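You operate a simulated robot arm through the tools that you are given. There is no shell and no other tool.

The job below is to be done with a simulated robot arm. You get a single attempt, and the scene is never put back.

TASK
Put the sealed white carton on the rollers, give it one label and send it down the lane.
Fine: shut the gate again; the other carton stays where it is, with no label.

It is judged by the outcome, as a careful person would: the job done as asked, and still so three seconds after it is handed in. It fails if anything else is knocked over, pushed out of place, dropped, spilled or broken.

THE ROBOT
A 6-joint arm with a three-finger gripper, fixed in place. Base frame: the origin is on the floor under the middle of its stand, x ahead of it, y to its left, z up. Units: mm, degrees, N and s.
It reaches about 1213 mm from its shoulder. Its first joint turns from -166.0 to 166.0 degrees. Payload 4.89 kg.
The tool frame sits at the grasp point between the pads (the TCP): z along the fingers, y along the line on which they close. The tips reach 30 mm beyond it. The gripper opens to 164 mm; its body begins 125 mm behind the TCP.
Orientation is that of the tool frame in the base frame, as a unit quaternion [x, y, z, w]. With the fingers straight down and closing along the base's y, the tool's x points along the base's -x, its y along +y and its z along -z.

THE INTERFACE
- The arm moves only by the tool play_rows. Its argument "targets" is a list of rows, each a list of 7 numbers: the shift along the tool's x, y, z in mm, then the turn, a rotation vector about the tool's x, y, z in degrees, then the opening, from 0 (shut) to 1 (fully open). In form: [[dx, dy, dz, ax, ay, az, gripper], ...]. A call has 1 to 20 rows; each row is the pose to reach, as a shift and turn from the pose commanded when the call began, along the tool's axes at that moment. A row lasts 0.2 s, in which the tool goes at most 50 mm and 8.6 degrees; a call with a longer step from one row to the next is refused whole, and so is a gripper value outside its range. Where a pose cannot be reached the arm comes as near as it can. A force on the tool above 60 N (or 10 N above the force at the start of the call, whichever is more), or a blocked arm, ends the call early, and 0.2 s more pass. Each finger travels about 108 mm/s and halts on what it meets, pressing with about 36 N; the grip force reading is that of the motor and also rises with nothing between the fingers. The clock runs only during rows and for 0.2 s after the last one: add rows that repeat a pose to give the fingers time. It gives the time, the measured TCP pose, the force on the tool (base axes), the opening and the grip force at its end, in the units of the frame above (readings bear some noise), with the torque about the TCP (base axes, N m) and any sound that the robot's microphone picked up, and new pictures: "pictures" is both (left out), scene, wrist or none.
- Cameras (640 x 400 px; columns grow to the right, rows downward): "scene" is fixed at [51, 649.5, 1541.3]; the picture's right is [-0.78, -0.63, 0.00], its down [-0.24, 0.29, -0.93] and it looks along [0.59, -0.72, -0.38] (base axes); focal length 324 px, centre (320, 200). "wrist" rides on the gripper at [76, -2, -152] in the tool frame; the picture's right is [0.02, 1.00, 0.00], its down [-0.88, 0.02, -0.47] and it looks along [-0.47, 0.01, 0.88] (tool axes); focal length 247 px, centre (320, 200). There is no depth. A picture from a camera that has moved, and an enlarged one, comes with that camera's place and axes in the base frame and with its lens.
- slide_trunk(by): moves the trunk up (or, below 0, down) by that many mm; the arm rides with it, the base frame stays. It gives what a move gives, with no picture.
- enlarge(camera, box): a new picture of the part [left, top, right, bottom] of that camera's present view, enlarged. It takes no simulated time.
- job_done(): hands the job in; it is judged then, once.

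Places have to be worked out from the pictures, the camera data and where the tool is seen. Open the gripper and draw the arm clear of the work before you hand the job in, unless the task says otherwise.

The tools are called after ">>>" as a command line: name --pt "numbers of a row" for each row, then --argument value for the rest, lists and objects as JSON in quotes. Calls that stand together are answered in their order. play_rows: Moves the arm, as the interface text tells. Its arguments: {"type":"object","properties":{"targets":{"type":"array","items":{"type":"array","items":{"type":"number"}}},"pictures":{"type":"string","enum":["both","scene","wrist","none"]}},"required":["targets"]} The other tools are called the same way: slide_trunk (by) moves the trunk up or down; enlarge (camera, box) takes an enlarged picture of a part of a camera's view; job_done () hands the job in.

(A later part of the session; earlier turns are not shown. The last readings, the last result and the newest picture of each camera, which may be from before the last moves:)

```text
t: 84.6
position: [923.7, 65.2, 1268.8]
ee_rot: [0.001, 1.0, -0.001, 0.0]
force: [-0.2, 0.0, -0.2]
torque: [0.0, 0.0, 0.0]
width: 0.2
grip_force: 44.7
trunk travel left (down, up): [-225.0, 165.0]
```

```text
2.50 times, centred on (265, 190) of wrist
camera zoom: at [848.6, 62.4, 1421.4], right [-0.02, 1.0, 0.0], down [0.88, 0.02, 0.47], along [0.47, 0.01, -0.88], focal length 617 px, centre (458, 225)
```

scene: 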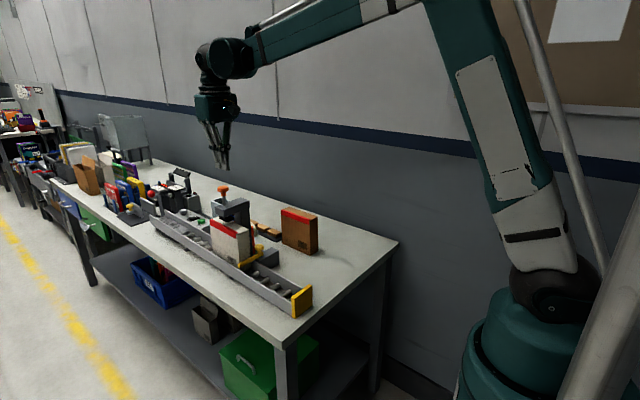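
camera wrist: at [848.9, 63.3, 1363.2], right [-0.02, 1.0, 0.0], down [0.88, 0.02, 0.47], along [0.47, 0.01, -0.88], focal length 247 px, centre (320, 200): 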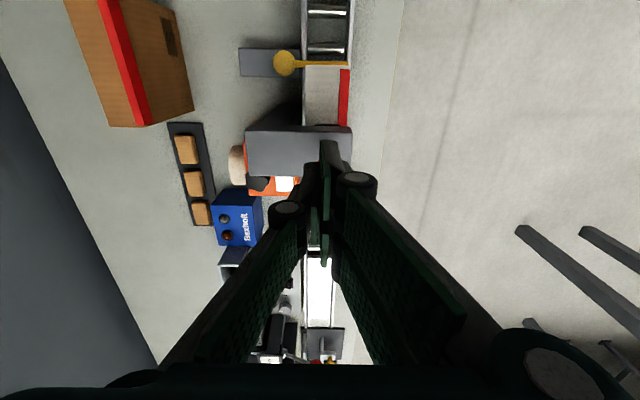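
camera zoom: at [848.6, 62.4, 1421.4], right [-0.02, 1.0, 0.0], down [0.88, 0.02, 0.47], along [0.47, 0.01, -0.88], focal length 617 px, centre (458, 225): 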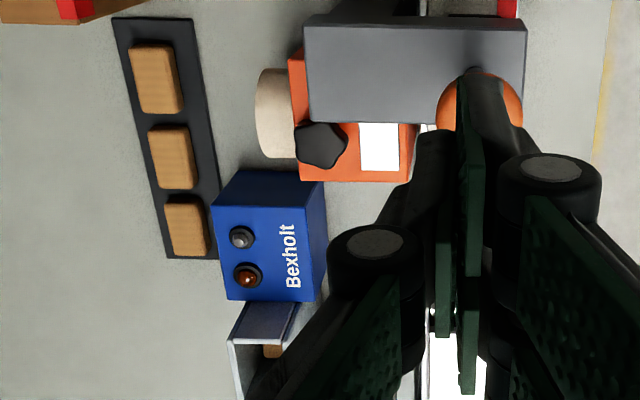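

I look under the pad again from the flat angle in front of the gate to check the carton's top after this press.

>>> play_rows --pt "30 2 0 0 -3 0 0" --pt "60 4 0 0 -6 0 0.2" --pt "90 6 0 0 -10 0 0.4" --pt "120 8 15 0 -14 0 0.6" --pt "145 9 45 0 -18 0 0.8" --pt "165 9 80 0 -22 0 0.9" --pt "174 9 120 0 -22 0 0.9" --pt "174 9 160 0 -22 0 0.9" --pt "174 9 200 0 -22 0 0.9" --pt "174 9 240 0 -22 0 0.9" --pt "174 9 262 0 -22 0 0.9" --pt "174 9 262 0 -22 0 0.9" --pictures "wrist"

>>> enlarge --camera "wrist" --box '[295, 265, 350, 340]'

>>> enlarge --camera "wrist" --box '[260, 170, 380, 350]'

```text
t: 87.2
position: [750.3, 75.2, 1007.6]
ee_rot: [0.0, 0.982, 0.0, 0.191]
force: [0.1, 0.7, -0.2]
torque: [0.01, 0.05, 0.02]
width: 147.5
grip_force: 0.1
trunk travel left (down, up): [-225.0, 165.0]
camera wrist: at [622.2, 71.9, 1119.6], right [-0.02, 1.0, -0.01], down [0.64, 0.02, 0.77], along [0.77, 0.01, -0.64], focal length 247 px, centre (320, 200)
```

wrist: 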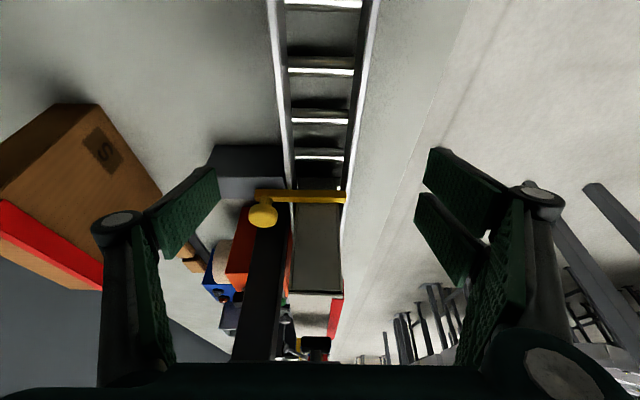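

```text
5.33 times, centred on (322, 302) of wrist
camera zoom: at [622.2, 71.9, 1119.6], right [-0.02, 1.0, -0.01], down [0.64, 0.02, 0.77], along [0.77, 0.01, -0.64], focal length 1317 px, centre (307, -347)
```

zoom: 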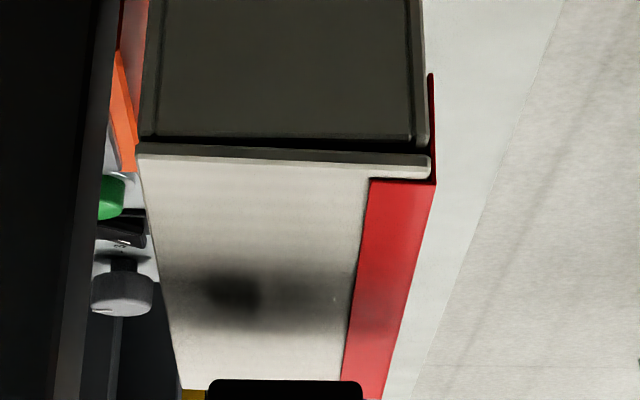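

```text
2.22 times, centred on (320, 260) of wrist
camera zoom: at [622.2, 71.9, 1119.6], right [-0.02, 1.0, -0.01], down [0.64, 0.02, 0.77], along [0.77, 0.01, -0.64], focal length 549 px, centre (320, 67)
```

zoom: 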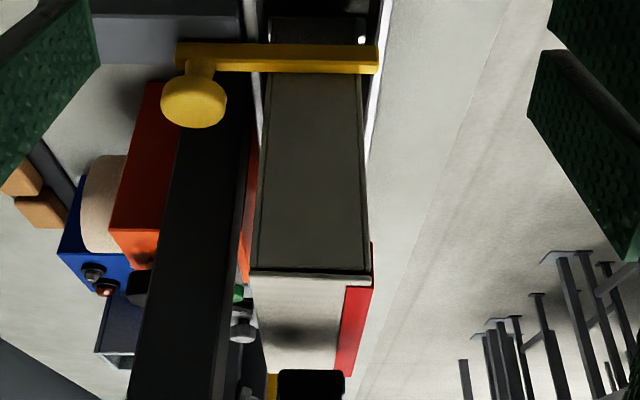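

The top is still bare, although the pad pressed with 47 N and clicked at ~10 mm travel, so the labeller itself seems not to deliver. I'll get a close view of the control box, dial and the orange unit from above, keeping high clear of everything.

>>> play_rows --pt "-15 -5 -40 0 4 0 0.7" --pt "-33 -10 -80 0 8 0 0.5" --pt "-52 -20 -120 0 13 0 0.4" --pt "-70 -30 -160 0 18 0 0.3" --pt "-85 -40 -200 0 22 0 0.3" --pt "-94 -50 -234 0 22 0 0.3" --pt "-94 -60 -234 0 22 0 0.3" --pictures "none"

```text
t: 88.8
position: [749.0, 15.5, 1259.1]
ee_rot: [0.0, 1.0, 0.0, -0.001]
force: [-0.7, -0.4, 0.6]
torque: [0.0, -0.14, -0.03]
width: 49.2
grip_force: 0.0
trunk travel left (down, up): [-225.0, 165.0]
```

Now forward at this height to x≈1085, y≈−25, clear of the press knob.

>>> play_rows --pt "-20 -15 0 0 0 0 0.3" --pt "-60 -35 0 0 0 0 0.3" --pt "-105 -40 0 0 0 0 0.3" --pt "-150 -40 0 0 0 0 0.3" --pt "-195 -40 0 0 0 0 0.3" --pt "-240 -40 0 0 0 0 0.3" --pt "-285 -40 0 0 0 0 0.3" --pt "-320 -40 0 0 0 0 0.3" --pt "-336 -40 0 0 0 0 0.3" --pt "-336 -40 0 0 0 0 0.3" --pictures "wrist"

>>> enlarge --camera "wrist" --box '[280, 100, 400, 240]'

>>> enlarge --camera "wrist" --box '[200, 0, 400, 120]'

>>> enlarge --camera "wrist" --box '[240, 200, 400, 360]'

```text
t: 91.0
position: [1087.4, -24.6, 1259.6]
ee_rot: [-0.001, 1.0, 0.0, 0.0]
force: [0.9, -0.2, 0.1]
torque: [0.03, 0.05, 0.01]
width: 49.4
grip_force: 0.1
trunk travel left (down, up): [-225.0, 165.0]
camera wrist: at [1011.1, -27.1, 1411.0], right [-0.02, 1.0, 0.0], down [0.88, 0.02, 0.47], along [0.47, 0.01, -0.88], focal length 247 px, centre (320, 200)
```

wrist: 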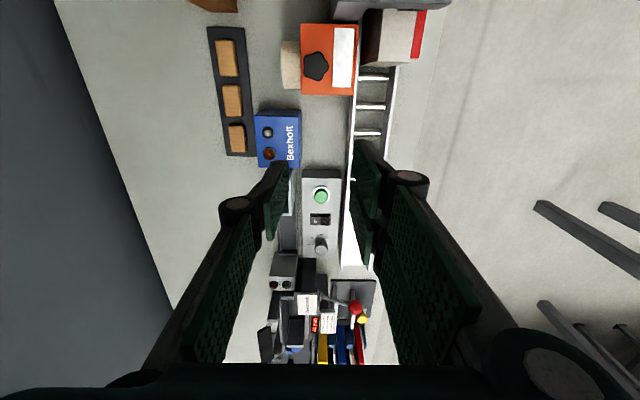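

```text
2.86 times, centred on (340, 170) of wrist
camera zoom: at [1011.1, -27.1, 1411.0], right [-0.02, 1.0, 0.0], down [0.88, 0.02, 0.47], along [0.47, 0.01, -0.88], focal length 706 px, centre (263, 286)
```

zoom: 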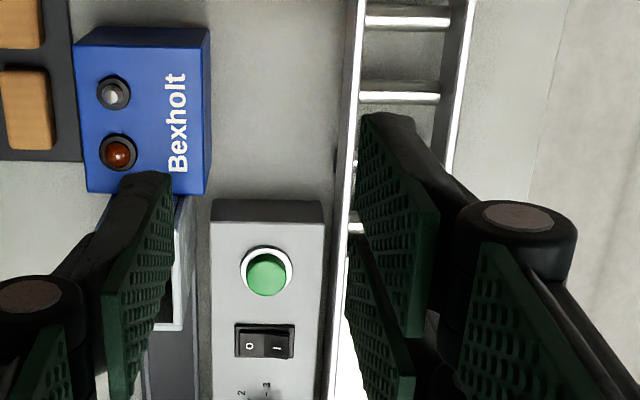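

```text
3.20 times, centred on (300, 60) of wrist
camera zoom: at [1011.1, -27.1, 1411.0], right [-0.02, 1.0, 0.0], down [0.88, 0.02, 0.47], along [0.47, 0.01, -0.88], focal length 790 px, centre (384, 648)
```

zoom: 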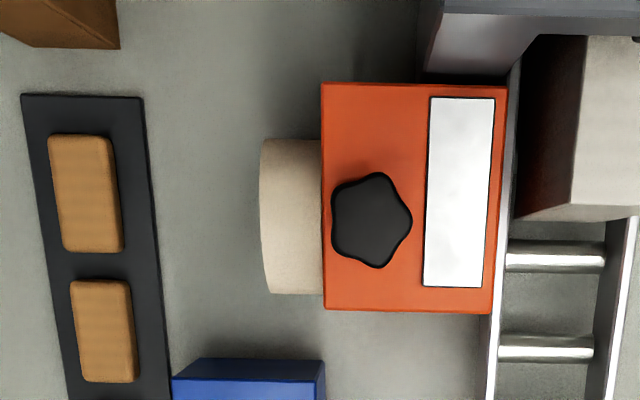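

```text
2.50 times, centred on (320, 280) of wrist
camera zoom: at [1011.1, -27.1, 1411.0], right [-0.02, 1.0, 0.0], down [0.88, 0.02, 0.47], along [0.47, 0.01, -0.88], focal length 617 px, centre (320, 0)
```

zoom: 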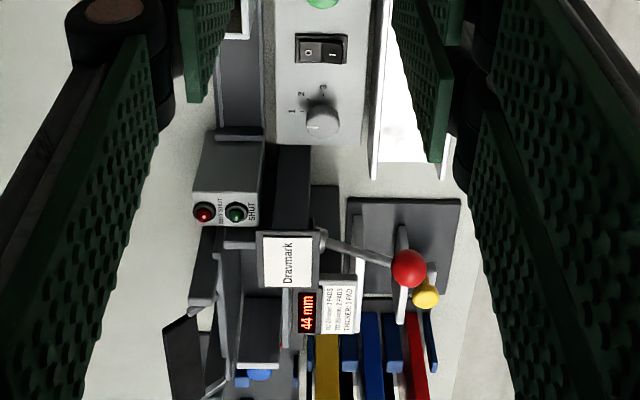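

The orange unit looks like an unrelated bench tool. I zoom on the dial, rocker and button of the box by the lane.

>>> enlarge --camera "wrist" --box '[300, 205, 345, 260]'

>>> enlarge --camera "wrist" --box '[300, 170, 345, 225]'

>>> enlarge --camera "wrist" --box '[330, 0, 440, 100]'

```text
7.27 times, centred on (322, 232) of wrist
camera zoom: at [1011.1, -27.1, 1411.0], right [-0.02, 1.0, 0.0], down [0.88, 0.02, 0.47], along [0.47, 0.01, -0.88], focal length 1796 px, centre (302, -36)
```

zoom: 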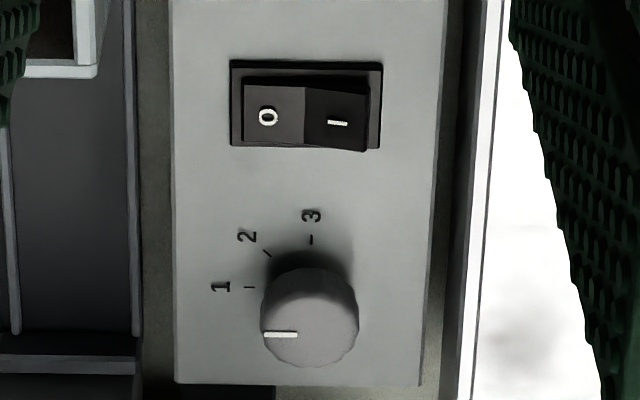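

```text
7.27 times, centred on (322, 198) of wrist
camera zoom: at [1011.1, -27.1, 1411.0], right [-0.02, 1.0, 0.0], down [0.88, 0.02, 0.47], along [0.47, 0.01, -0.88], focal length 1796 px, centre (302, 218)
```

zoom: 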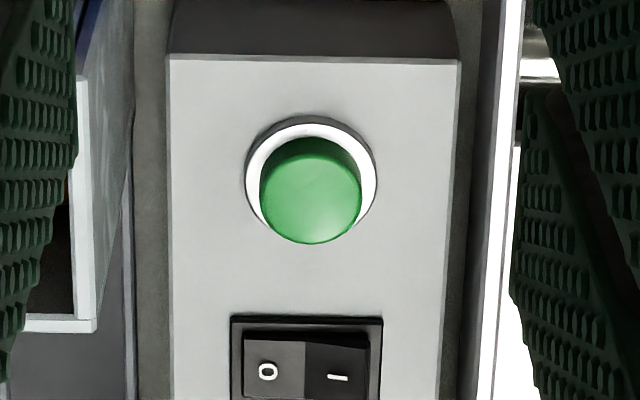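

```text
4.00 times, centred on (385, 50) of wrist
camera zoom: at [1011.1, -27.1, 1411.0], right [-0.02, 1.0, 0.0], down [0.88, 0.02, 0.47], along [0.47, 0.01, -0.88], focal length 988 px, centre (60, 800)
```

zoom: 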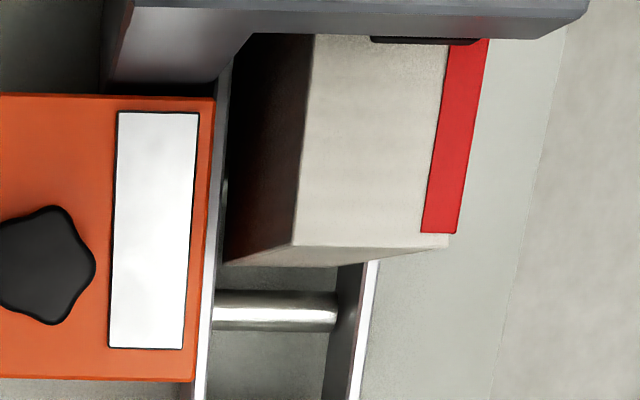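

The box by the lane (rocker at O, dial at 1) is beyond comfortable reach at x≈1270–1340 and probably unrelated. I take a closer look at the orange unit attached behind the press column and the blue box.

>>> enlarge --camera "wrist" --box '[270, 10, 370, 110]'

>>> enlarge --camera "wrist" --box '[245, 100, 310, 180]'

>>> enlarge --camera "scene" --box '[225, 205, 275, 265]'

```text
4.00 times, centred on (320, 60) of wrist
camera zoom: at [1011.1, -27.1, 1411.0], right [-0.02, 1.0, 0.0], down [0.88, 0.02, 0.47], along [0.47, 0.01, -0.88], focal length 988 px, centre (320, 760)
```

zoom: 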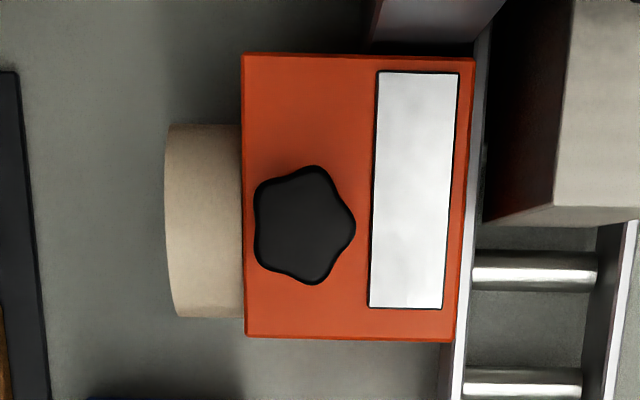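

```text
5.00 times, centred on (278, 140) of wrist
camera zoom: at [1011.1, -27.1, 1411.0], right [-0.02, 1.0, 0.0], down [0.88, 0.02, 0.47], along [0.47, 0.01, -0.88], focal length 1235 px, centre (532, 500)
```

zoom: 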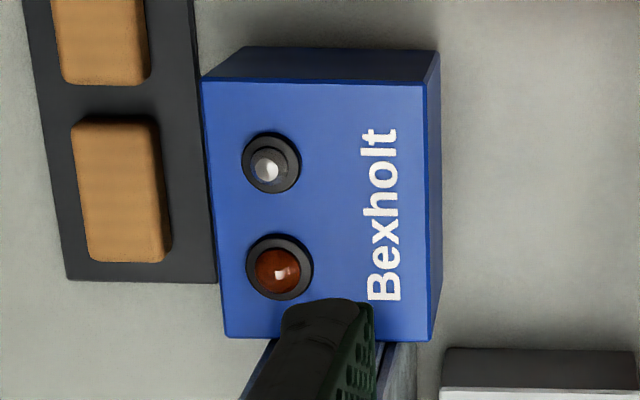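

```text
6.67 times, centred on (250, 235) of scene
camera zoom: at [51.0, 649.5, 1541.3], right [-0.78, -0.63, 0.0], down [-0.24, 0.29, -0.93], along [0.59, -0.72, -0.38], focal length 2160 px, centre (787, -33)
```

zoom: 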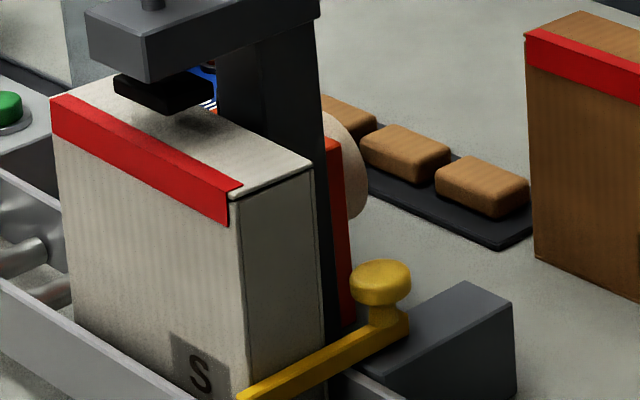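

I suspect the first stroke never touched the carton and the second may or may not have left a label I cannot see in the pad's shadow. I'll open the gate again and inspect the carton in the open. First I go back above the gate knob, high over the press.

>>> play_rows --pt "25 15 0 0 0 0 0.3" --pt "62 38 0 0 0 0 0.3" --pt "100 61 0 0 0 0 0.3" --pt "138 84 0 0 0 0 0.3" --pt "176 107 0 0 0 0 0.3" --pt "214 130 0 0 0 0 0.5" --pt "240 148 10 0 0 0 0.7" --pt "251 154 40 0 0 0 0.9" --pt "251 154 80 0 0 0 1" --pt "251 154 120 0 0 0 1" --pt "251 154 160 0 0 0 1" --pt "251 154 200 0 0 0 1" --pt "251 154 235 0 0 0 1" --pt "251 154 265 0 0 0 1" --pt "251 154 265 0 0 0 1" --pictures "wrist"

>>> enlarge --camera "wrist" --box '[100, 120, 300, 280]'

```text
t: 94.2
position: [836.2, 132.0, 993.4]
ee_rot: [-0.001, 1.0, 0.0, 0.0]
force: [-0.1, -0.6, -0.1]
torque: [0.02, 0.06, 0.03]
width: 164.1
grip_force: 0.0
trunk travel left (down, up): [-225.0, 165.0]
camera wrist: at [759.9, 127.9, 1145.5], right [-0.02, 1.0, 0.0], down [0.88, 0.02, 0.47], along [0.47, 0.01, -0.88], focal length 247 px, centre (320, 200)
```

wrist: 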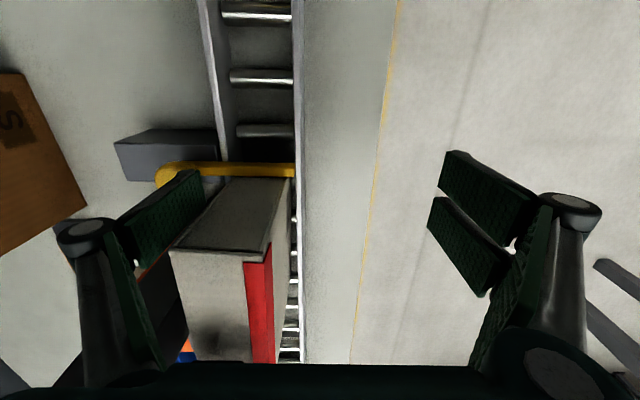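

```text
2.50 times, centred on (200, 200) of wrist
camera zoom: at [759.9, 127.9, 1145.5], right [-0.02, 1.0, 0.0], down [0.88, 0.02, 0.47], along [0.47, 0.01, -0.88], focal length 617 px, centre (620, 200)
```

zoom: 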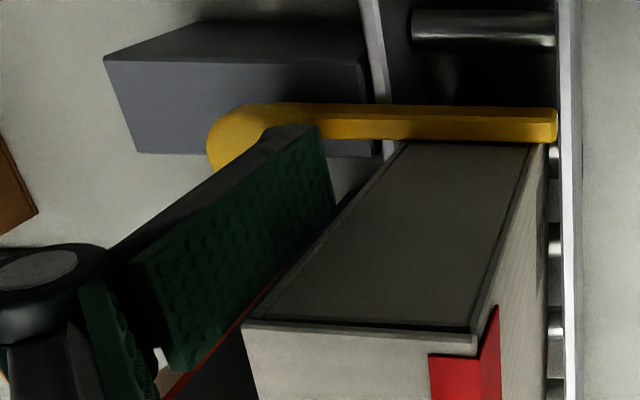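

Same position as the first time. I descend 40 mm and push the gate open again (−y 76 mm), then wait for the carton to roll out.

>>> play_rows --pt "0 0 14 0 0 0 1" --pt "0 0 28 0 0 0 1" --pt "0 0 40 0 0 0 1" --pt "0 -6 40 0 0 0 1" --pt "0 -12 40 0 0 0 1" --pt "0 -19 40 0 0 0 1" --pt "0 -26 40 0 0 0 1" --pt "0 -33 40 0 0 0 1" --pt "0 -40 40 0 0 0 1" --pt "0 -47 40 0 0 0 1" --pt "0 -54 40 0 0 0 1" --pt "0 -61 40 0 0 0 1" --pt "0 -68 40 0 0 0 1" --pt "0 -74 40 0 0 0 1" --pt "0 -76 40 0 0 0 1" --pictures "none"

>>> play_rows --pt "0 0 0 0 0 0 1" --pt "0 0 0 0 0 0 1" --pt "0 0 0 0 0 0 1" --pt "0 0 0 0 0 0 1" --pt "0 0 0 0 0 0 1" --pt "0 0 0 0 0 0 1" --pt "0 0 0 0 0 0 1" --pt "0 0 0 0 0 0 1" --pt "0 0 0 0 0 0 1" --pt "0 0 0 0 0 0 1" --pt "0 0 0 0 0 0 1" --pt "0 0 0 0 0 0 1"

>>> enlarge --camera "scene" --box '[255, 235, 315, 310]'

>>> enlarge --camera "scene" --box '[255, 238, 305, 272]'

```text
t: 97.4
position: [836.5, 54.0, 954.6]
ee_rot: [0.0, 1.0, 0.0, 0.0]
force: [-0.4, 1.7, 1.0]
torque: [-0.1, 0.03, -0.01]
width: 163.7
grip_force: 0.1
trunk travel left (down, up): [-225.0, 165.0]
```

```text
t: 100.0
position: [835.1, 54.7, 954.1]
ee_rot: [0.0, 1.0, 0.0, 0.0]
force: [-0.1, 0.6, 1.1]
torque: [-0.02, -0.01, 0.0]
width: 163.2
grip_force: 0.1
trunk travel left (down, up): [-225.0, 165.0]
camera wrist: at [759.3, 50.7, 1106.1], right [-0.02, 1.0, 0.0], down [0.88, 0.02, 0.47], along [0.47, 0.01, -0.88], focal length 247 px, centre (320, 200)
```

scene: 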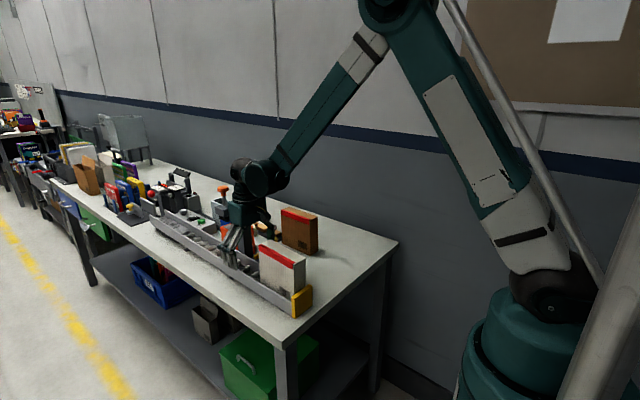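
wrist: 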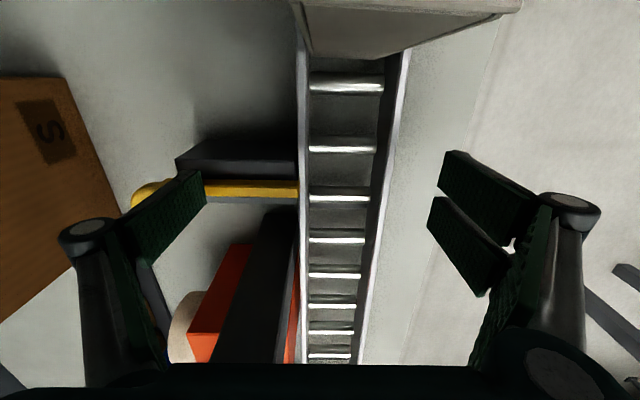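

```text
5.33 times, centred on (285, 272) of scene
camera zoom: at [51.0, 649.5, 1541.3], right [-0.78, -0.63, 0.0], down [-0.24, 0.29, -0.93], along [0.59, -0.72, -0.38], focal length 1728 px, centre (507, -187)
```

zoom: 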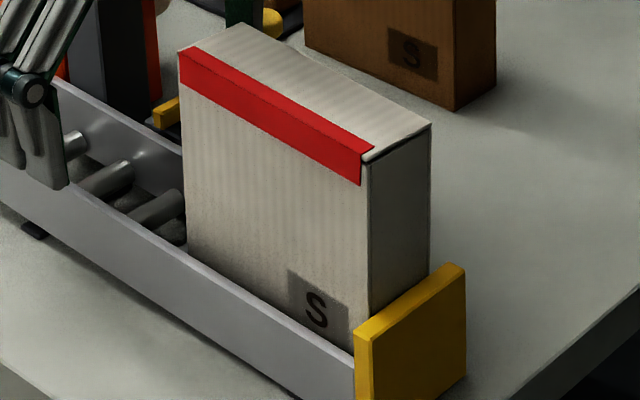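

```text
11.76 times, centred on (280, 255) of scene
camera zoom: at [51.0, 649.5, 1541.3], right [-0.78, -0.63, 0.0], down [-0.24, 0.29, -0.93], along [0.59, -0.72, -0.38], focal length 3812 px, centre (791, -447)
```

zoom: 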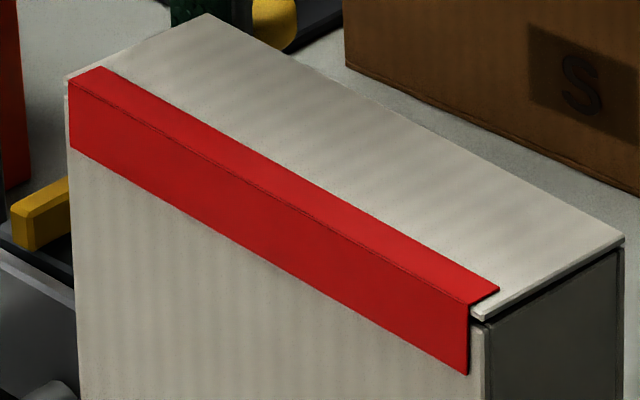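

The top is clearly bare again, so neither stroke delivered a label. With the lane now empty I'll check how deep the plunger goes without a carton, to learn whether the pad actually touched it before. I rise clear and go over the knob.

>>> play_rows --pt "0 5 -10 0 0 0 1" --pt "0 5 -50 0 0 0 1" --pt "0 5 -95 0 0 0 0.8" --pt "0 5 -140 0 0 0 0.6" --pt "0 5 -185 0 0 0 0.4" --pt "0 8 -230 0 0 0 0.2" --pt "0 10 -270 0 0 0 0" --pt "0 12 -298 0 0 0 0" --pt "-30 13 -298 0 0 0 0" --pt "-65 13 -298 0 0 0 0" --pt "-89 13 -298 0 0 0 0" --pt "-89 13 -298 0 0 0 0" --pictures "scene"

>>> enlarge --camera "scene" --box '[190, 130, 270, 260]'

```text
t: 102.6
position: [923.1, 68.5, 1253.7]
ee_rot: [0.0, 1.0, 0.0, 0.0]
force: [0.9, 0.6, -1.3]
torque: [0.01, 0.19, -0.02]
width: 0.2
grip_force: 36.1
trunk travel left (down, up): [-225.0, 165.0]
```

scene: 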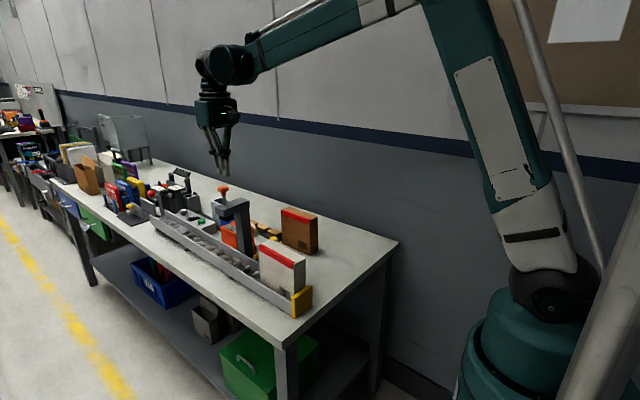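

```text
3.08 times, centred on (230, 195) of scene
camera zoom: at [51.0, 649.5, 1541.3], right [-0.78, -0.63, 0.0], down [-0.24, 0.29, -0.93], along [0.59, -0.72, -0.38], focal length 997 px, centre (597, 215)
```

zoom: 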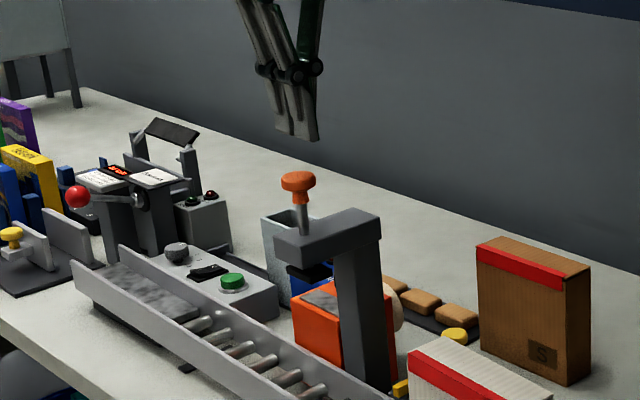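

I press the plunger in the same way with the lane empty, reading the force at the depth where it stopped before (TCP ≈1190).

>>> play_rows --pt "0 -1 14 0 0 0 0" --pt "0 -2 28 0 0 0 0" --pt "0 -2 40 0 0 0 0" --pt "0 -2 46 0 0 0 0" --pt "0 -2 52 0 0 0 0" --pt "0 -2 56 0 0 0 0" --pt "0 -2 59 0 0 0 0" --pt "0 -2 61 0 0 0 0" --pictures "scene"

>>> enlarge --camera "scene" --box '[205, 180, 255, 240]'

```text
t: 104.4
position: [923.3, 64.3, 1191.6]
ee_rot: [0.0, 1.0, 0.0, 0.0]
force: [1.5, 1.7, 3.5]
torque: [0.06, -0.1, -0.01]
width: 0.0
grip_force: 35.6
trunk travel left (down, up): [-225.0, 165.0]
heard: click
```

scene: 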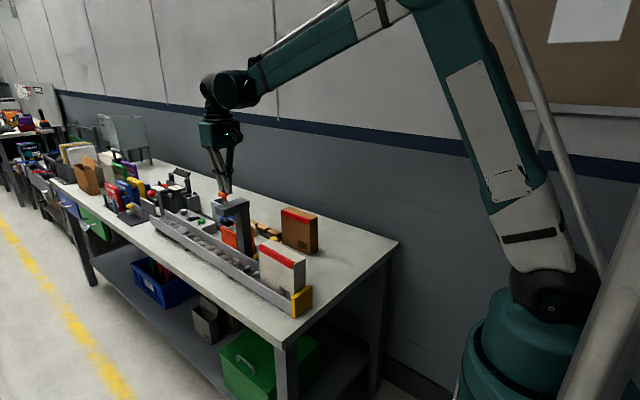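

```text
6.67 times, centred on (230, 210) of scene
camera zoom: at [51.0, 649.5, 1541.3], right [-0.78, -0.63, 0.0], down [-0.24, 0.29, -0.93], along [0.59, -0.72, -0.38], focal length 2160 px, centre (920, 133)
```

zoom: 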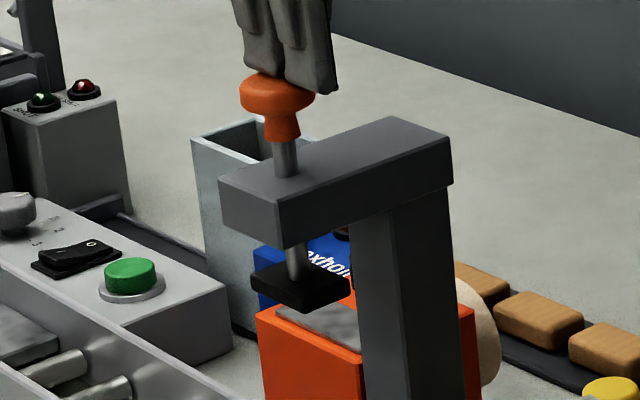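

A click again, with nothing beneath, so the click is just the plunger's own detent. I push 4 mm deeper than the earlier stop to see whether it gives way.

>>> play_rows --pt "0 0 1 0 0 0 0" --pt "0 0 2 0 0 0 0" --pt "0 0 3 0 0 0 0" --pt "0 0 4 0 0 0 0" --pictures "scene"

>>> enlarge --camera "scene" --box '[205, 180, 255, 240]'

```text
t: 105.4
position: [922.6, 64.3, 1188.2]
ee_rot: [0.0, 1.0, 0.0, 0.001]
force: [-0.9, 0.0, 5.4]
torque: [0.02, 0.01, 0.04]
width: 0.0
grip_force: 36.5
trunk travel left (down, up): [-225.0, 165.0]
```

scene: 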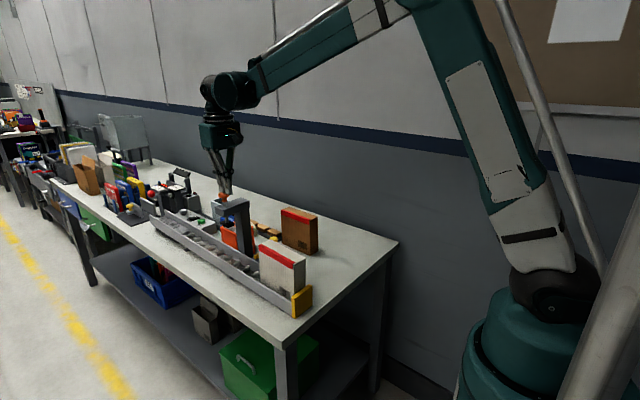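

```text
6.67 times, centred on (230, 210) of scene
camera zoom: at [51.0, 649.5, 1541.3], right [-0.78, -0.63, 0.0], down [-0.24, 0.29, -0.93], along [0.59, -0.72, -0.38], focal length 2160 px, centre (920, 133)
```

zoom: 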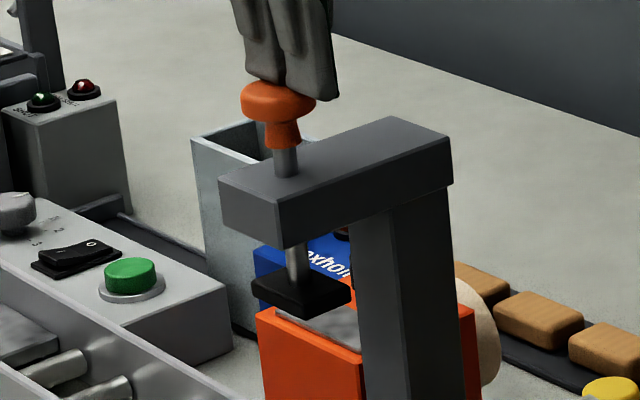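

With no carton the plunger goes deeper at only 5 N, so the pad did press on the carton earlier; yet no label. I lift off and study the labeller for something that must be set first.

>>> play_rows --pt "0 0 -5 0 0 0 0" --pt "0 0 -15 0 0 0 0" --pt "0 0 -35 0 0 0 0" --pt "0 0 -60 0 0 0 0" --pt "0 0 -85 0 0 0 0" --pt "0 0 -85 0 0 0 0"

>>> enlarge --camera "scene" --box '[205, 180, 255, 265]'

>>> enlarge --camera "scene" --box '[212, 212, 240, 245]'

>>> enlarge --camera "scene" --box '[150, 215, 290, 310]'

```text
t: 106.8
position: [923.6, 64.2, 1273.8]
ee_rot: [0.0, 1.0, -0.001, 0.0]
force: [0.0, -0.2, 1.4]
torque: [0.02, -0.05, 0.02]
width: 0.0
grip_force: 35.9
trunk travel left (down, up): [-225.0, 165.0]
camera wrist: at [847.3, 61.2, 1425.4], right [-0.02, 1.0, 0.0], down [0.88, 0.02, 0.47], along [0.47, 0.01, -0.88], focal length 247 px, centre (320, 200)
```

scene: 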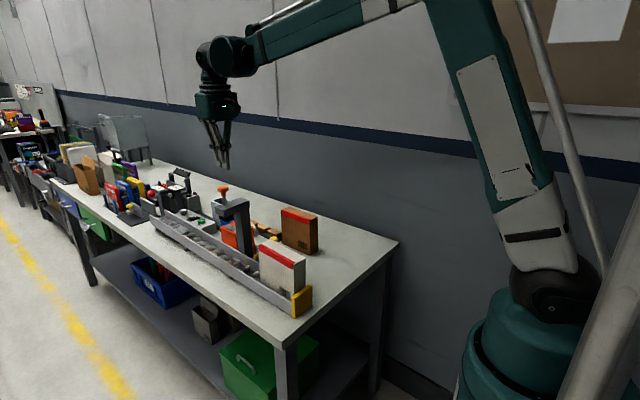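
wrist: 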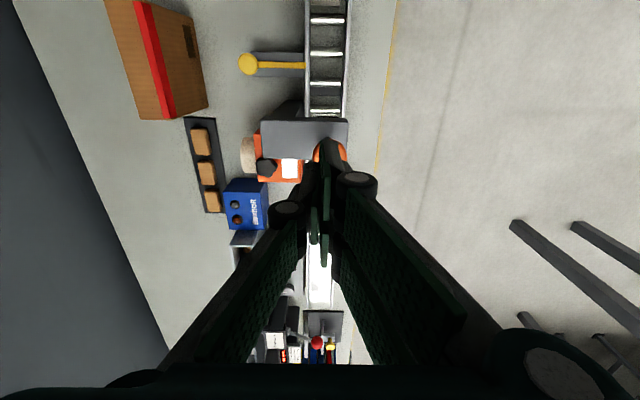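

```text
4.71 times, centred on (230, 222) of scene
camera zoom: at [51.0, 649.5, 1541.3], right [-0.78, -0.63, 0.0], down [-0.24, 0.29, -0.93], along [0.59, -0.72, -0.38], focal length 1525 px, centre (744, 94)
```

zoom: 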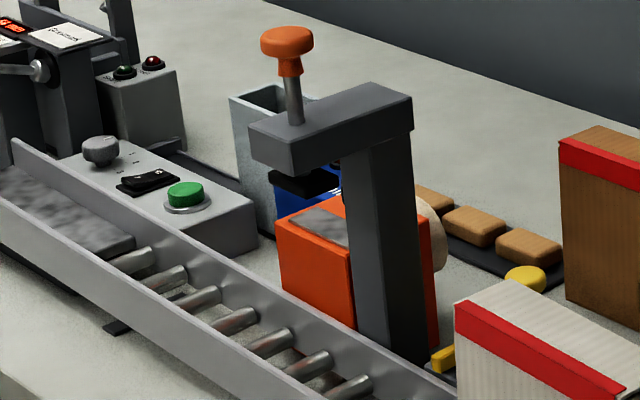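

```text
12.12 times, centred on (226, 228) of scene
camera zoom: at [51.0, 649.5, 1541.3], right [-0.78, -0.63, 0.0], down [-0.24, 0.29, -0.93], along [0.59, -0.72, -0.38], focal length 3927 px, centre (1459, -146)
```

zoom: 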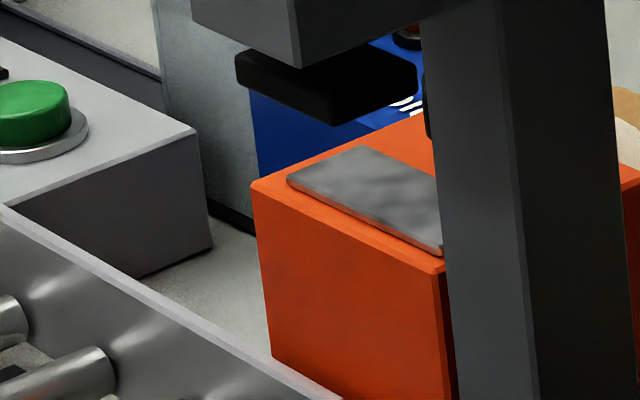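

```text
4.21 times, centred on (220, 262) of scene
camera zoom: at [51.0, 649.5, 1541.3], right [-0.78, -0.63, 0.0], down [-0.24, 0.29, -0.93], along [0.59, -0.72, -0.38], focal length 1364 px, centre (741, -63)
```

zoom: 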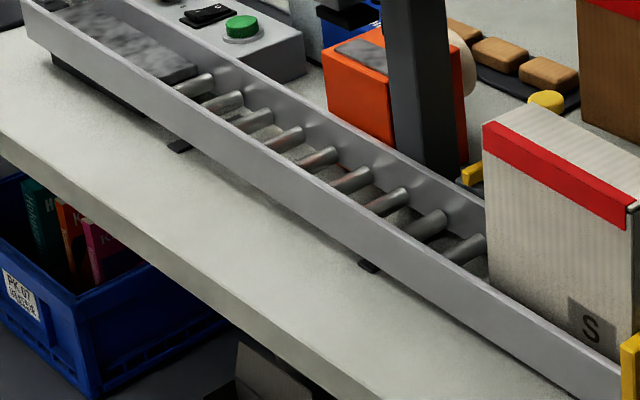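

The click is only the plunger's detent. Before other experiments I'll inspect the carton's hidden −y side with the wrist camera turned towards +y: move to free space beside the lane's end, turning the tool 90°.

>>> play_rows --pt "20 -10 0 0 0 0 0" --pt "50 -25 0 0 0 -8 0" --pt "85 -40 0 0 0 -16 0.2" --pt "120 -55 0 0 0 -24 0.4" --pt "155 -70 0 0 0 -32 0.6" --pt "190 -85 0 0 0 -40 0.8" --pt "220 -100 0 0 0 -48 1" --pt "245 -110 20 0 0 -56 1" --pt "255 -118 60 0 0 -64 1" --pt "255 -118 100 0 0 -72 1" --pt "255 -118 140 0 0 -80 1" --pt "255 -118 180 0 0 -88 1" --pt "255 -118 220 0 0 -90 1" --pt "255 -118 260 0 0 -90 1" --pt "255 -118 290 0 0 -90 1" --pt "255 -118 290 0 0 -90 1"

>>> enlarge --camera "wrist" --box '[200, 150, 440, 350]'

```text
t: 110.2
position: [670.0, -53.2, 980.2]
ee_rot: [0.707, -0.707, 0.0, 0.0]
force: [0.1, 0.3, 0.0]
torque: [0.06, 0.06, -0.01]
width: 164.1
grip_force: 0.0
trunk travel left (down, up): [-225.0, 165.0]
camera wrist: at [671.7, -130.9, 1133.1], right [-1.0, -0.02, 0.0], down [-0.02, 0.88, 0.47], along [-0.01, 0.47, -0.88], focal length 247 px, centre (320, 200)
```

scene: 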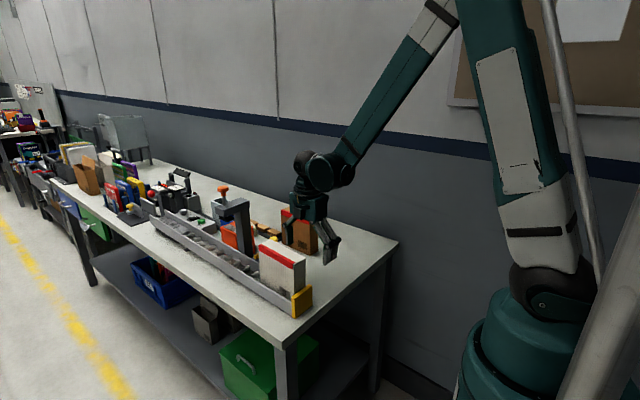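
wrist: 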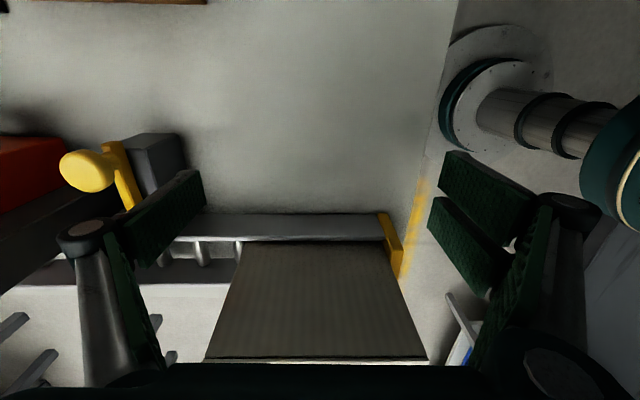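

```text
2.00 times, centred on (320, 250) of wrist
camera zoom: at [671.7, -130.9, 1133.1], right [-1.0, -0.02, 0.0], down [-0.02, 0.88, 0.47], along [-0.01, 0.47, -0.88], focal length 494 px, centre (320, 100)
```

zoom: 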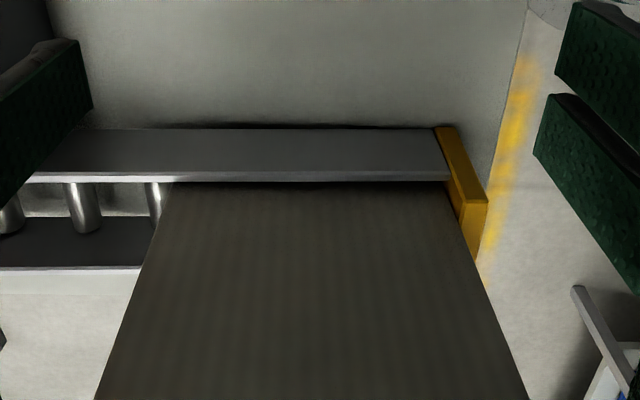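

The −y side is bare too. From this orientation I move up and +x to look at the back (−y) side of the press and orange unit, which I have not seen yet.

>>> play_rows --pt "10 0 -40 0 0 0 1" --pt "20 0 -85 0 0 0 1" --pt "30 -15 -125 0 0 0 0.8" --pt "37 -50 -150 0 0 0 0.8" --pt "37 -95 -150 0 0 0 0.8" --pt "37 -140 -150 0 0 0 0.8" --pt "37 -185 -150 0 0 0 0.8" --pt "37 -230 -150 0 0 0 0.8" --pt "37 -262 -150 0 0 0 0.8" --pt "37 -262 -150 0 0 0 0.8" --pictures "wrist"

>>> enlarge --camera "wrist" --box '[200, 80, 440, 320]'

>>> enlarge --camera "wrist" --box '[100, 100, 340, 260]'

```text
t: 112.4
position: [932.8, -92.2, 1132.2]
ee_rot: [0.707, -0.707, 0.0, 0.0]
force: [1.1, -0.2, -0.6]
torque: [0.0, 0.16, 0.0]
width: 131.1
grip_force: 0.1
trunk travel left (down, up): [-225.0, 165.0]
camera wrist: at [934.2, -169.6, 1283.0], right [-1.0, -0.02, 0.0], down [-0.02, 0.88, 0.47], along [-0.01, 0.47, -0.88], focal length 247 px, centre (320, 200)
```

wrist: 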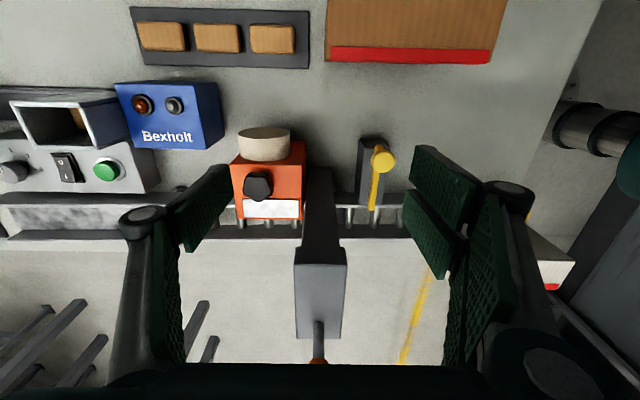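

```text
1.67 times, centred on (320, 200) of wrist
camera zoom: at [934.2, -169.6, 1283.0], right [-1.0, -0.02, 0.0], down [-0.02, 0.88, 0.47], along [-0.01, 0.47, -0.88], focal length 412 px, centre (320, 200)
```

zoom: 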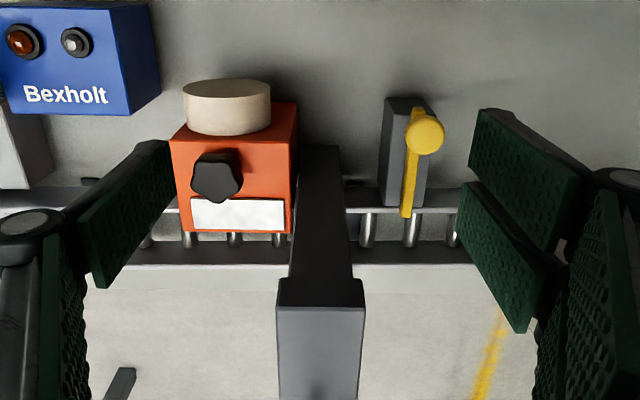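

```text
2.50 times, centred on (220, 180) of wrist
camera zoom: at [934.2, -169.6, 1283.0], right [-1.0, -0.02, 0.0], down [-0.02, 0.88, 0.47], along [-0.01, 0.47, -0.88], focal length 617 px, centre (570, 250)
```

zoom: 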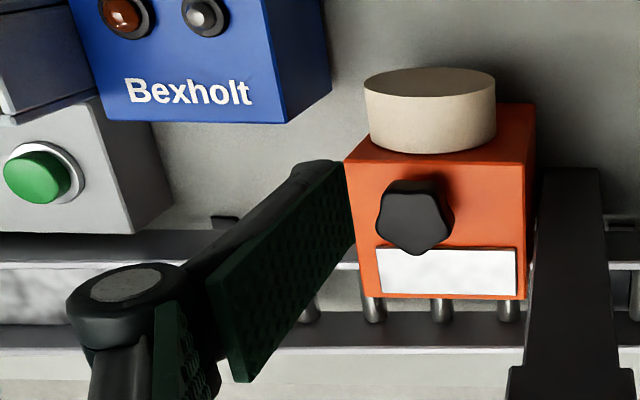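

No switch on the back of the press either. I zoom as far as possible on the carton's top centre to rule out a faint label, and on the plunger/pad from the scene camera.

>>> enlarge --camera "scene" --box '[266, 240, 292, 258]'

>>> enlarge --camera "scene" --box '[215, 208, 240, 228]'

>>> enlarge --camera "wrist" --box '[230, 120, 310, 225]'

>>> enlarge --camera "wrist" --box '[280, 160, 360, 360]'

```text
16.00 times, centred on (279, 249) of scene
camera zoom: at [51.0, 649.5, 1541.3], right [-0.78, -0.63, 0.0], down [-0.24, 0.29, -0.93], along [0.59, -0.72, -0.38], focal length 5184 px, centre (976, -584)
```

zoom: 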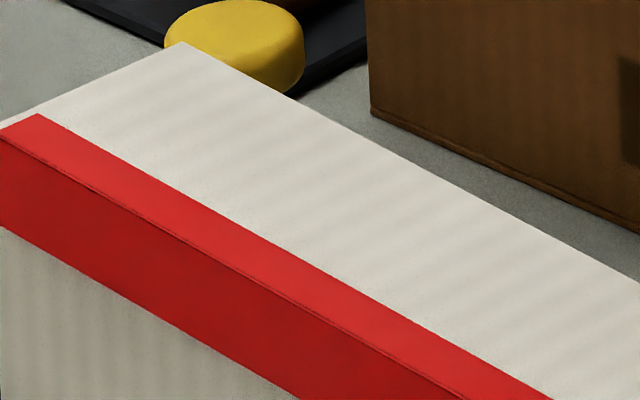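

```text
16.00 times, centred on (228, 218) of scene
camera zoom: at [51.0, 649.5, 1541.3], right [-0.78, -0.63, 0.0], down [-0.24, 0.29, -0.93], along [0.59, -0.72, -0.38], focal length 5184 px, centre (1800, -88)
```

zoom: 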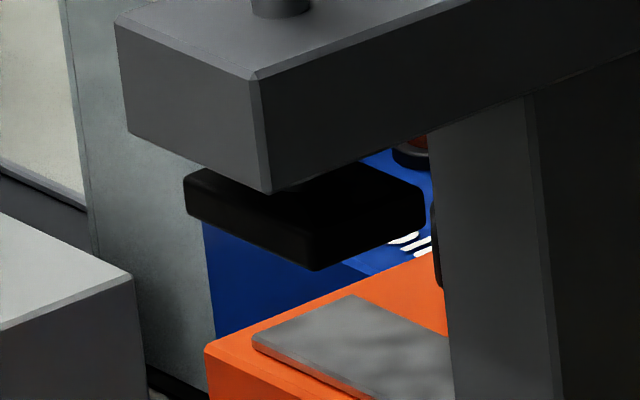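

```text
3.81 times, centred on (270, 172) of wrist
camera zoom: at [934.2, -169.6, 1283.0], right [-1.0, -0.02, 0.0], down [-0.02, 0.88, 0.47], along [-0.01, 0.47, -0.88], focal length 941 px, centre (510, 305)
```

zoom: 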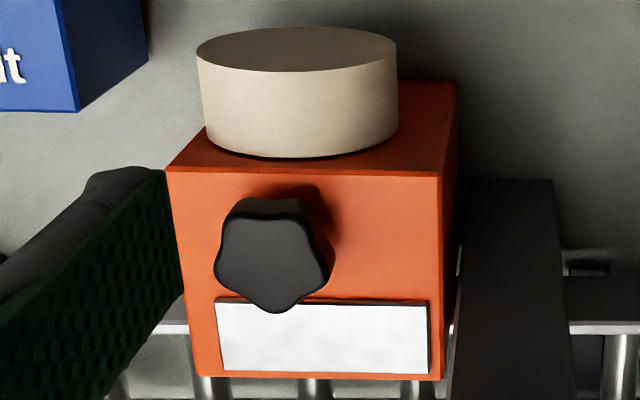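

```text
2.00 times, centred on (320, 260) of wrist
camera zoom: at [934.2, -169.6, 1283.0], right [-1.0, -0.02, 0.0], down [-0.02, 0.88, 0.47], along [-0.01, 0.47, -0.88], focal length 494 px, centre (320, 80)
```

zoom: 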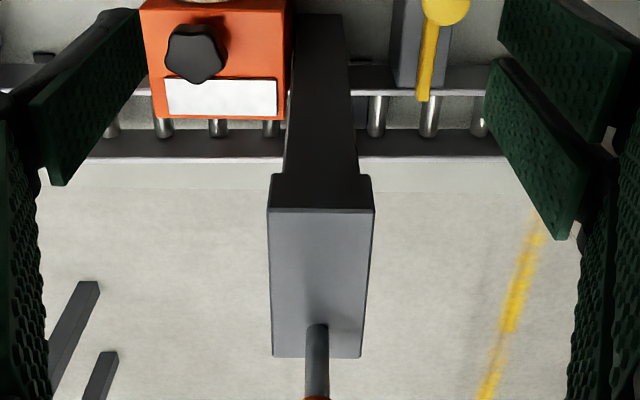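

The top is certainly bare. The orange unit beside the press is a label dispenser: label roll on its back, a black star knob on top and a peel plate in front, so its knob probably feeds a label. I'll go over the star knob (≈(1010, −34), top ≈993), turning the tool back to its normal yaw.

>>> play_rows --pt "0 0 -30 0 0 0 0.6" --pt "0 0 -65 0 0 5 0.5" --pt "-10 -12 -70 0 0 13 0.4" --pt "-20 -24 -70 0 0 21 0.4" --pt "-30 -36 -70 0 0 29 0.37" --pt "-40 -48 -70 0 0 37 0.37" --pt "-50 -60 -70 0 0 45 0.37" --pt "-58 -72 -70 0 0 53 0.37" --pt "-58 -77 -70 0 0 61 0.37" --pt "-58 -77 -70 0 0 69 0.37" --pt "-58 -77 -70 0 0 77 0.37" --pt "-58 -77 -70 0 0 85 0.37" --pt "-58 -77 -70 0 0 90 0.37" --pt "-58 -77 -70 0 0 90 0.37"

>>> enlarge --camera "wrist" --box '[240, 80, 400, 260]'

```text
t: 115.4
position: [1006.7, -33.3, 1202.9]
ee_rot: [0.002, 1.0, 0.0, 0.0]
force: [0.2, -0.2, -0.1]
torque: [0.0, 0.01, -0.01]
width: 60.7
grip_force: 0.0
trunk travel left (down, up): [-225.0, 165.0]
camera wrist: at [931.7, -35.9, 1354.3], right [-0.02, 1.0, 0.0], down [0.88, 0.02, 0.47], along [0.47, 0.01, -0.88], focal length 247 px, centre (320, 200)
```

scene: 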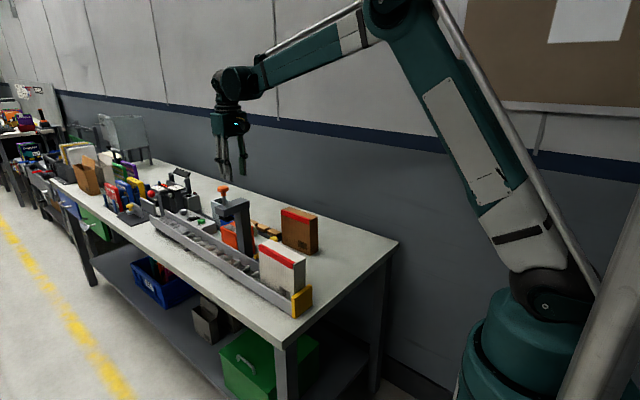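
wrist: 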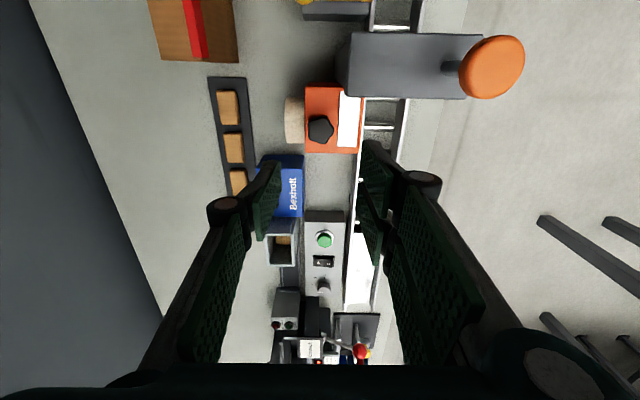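

```text
2.22 times, centred on (320, 170) of wrist
camera zoom: at [931.7, -35.9, 1354.3], right [-0.02, 1.0, 0.0], down [0.88, 0.02, 0.47], along [0.47, 0.01, -0.88], focal length 549 px, centre (320, 267)
```

zoom: 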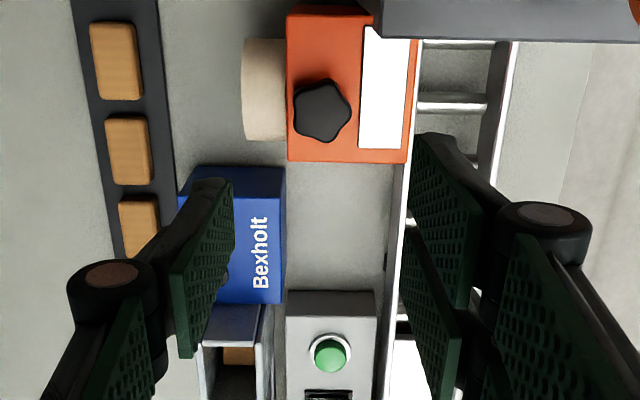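

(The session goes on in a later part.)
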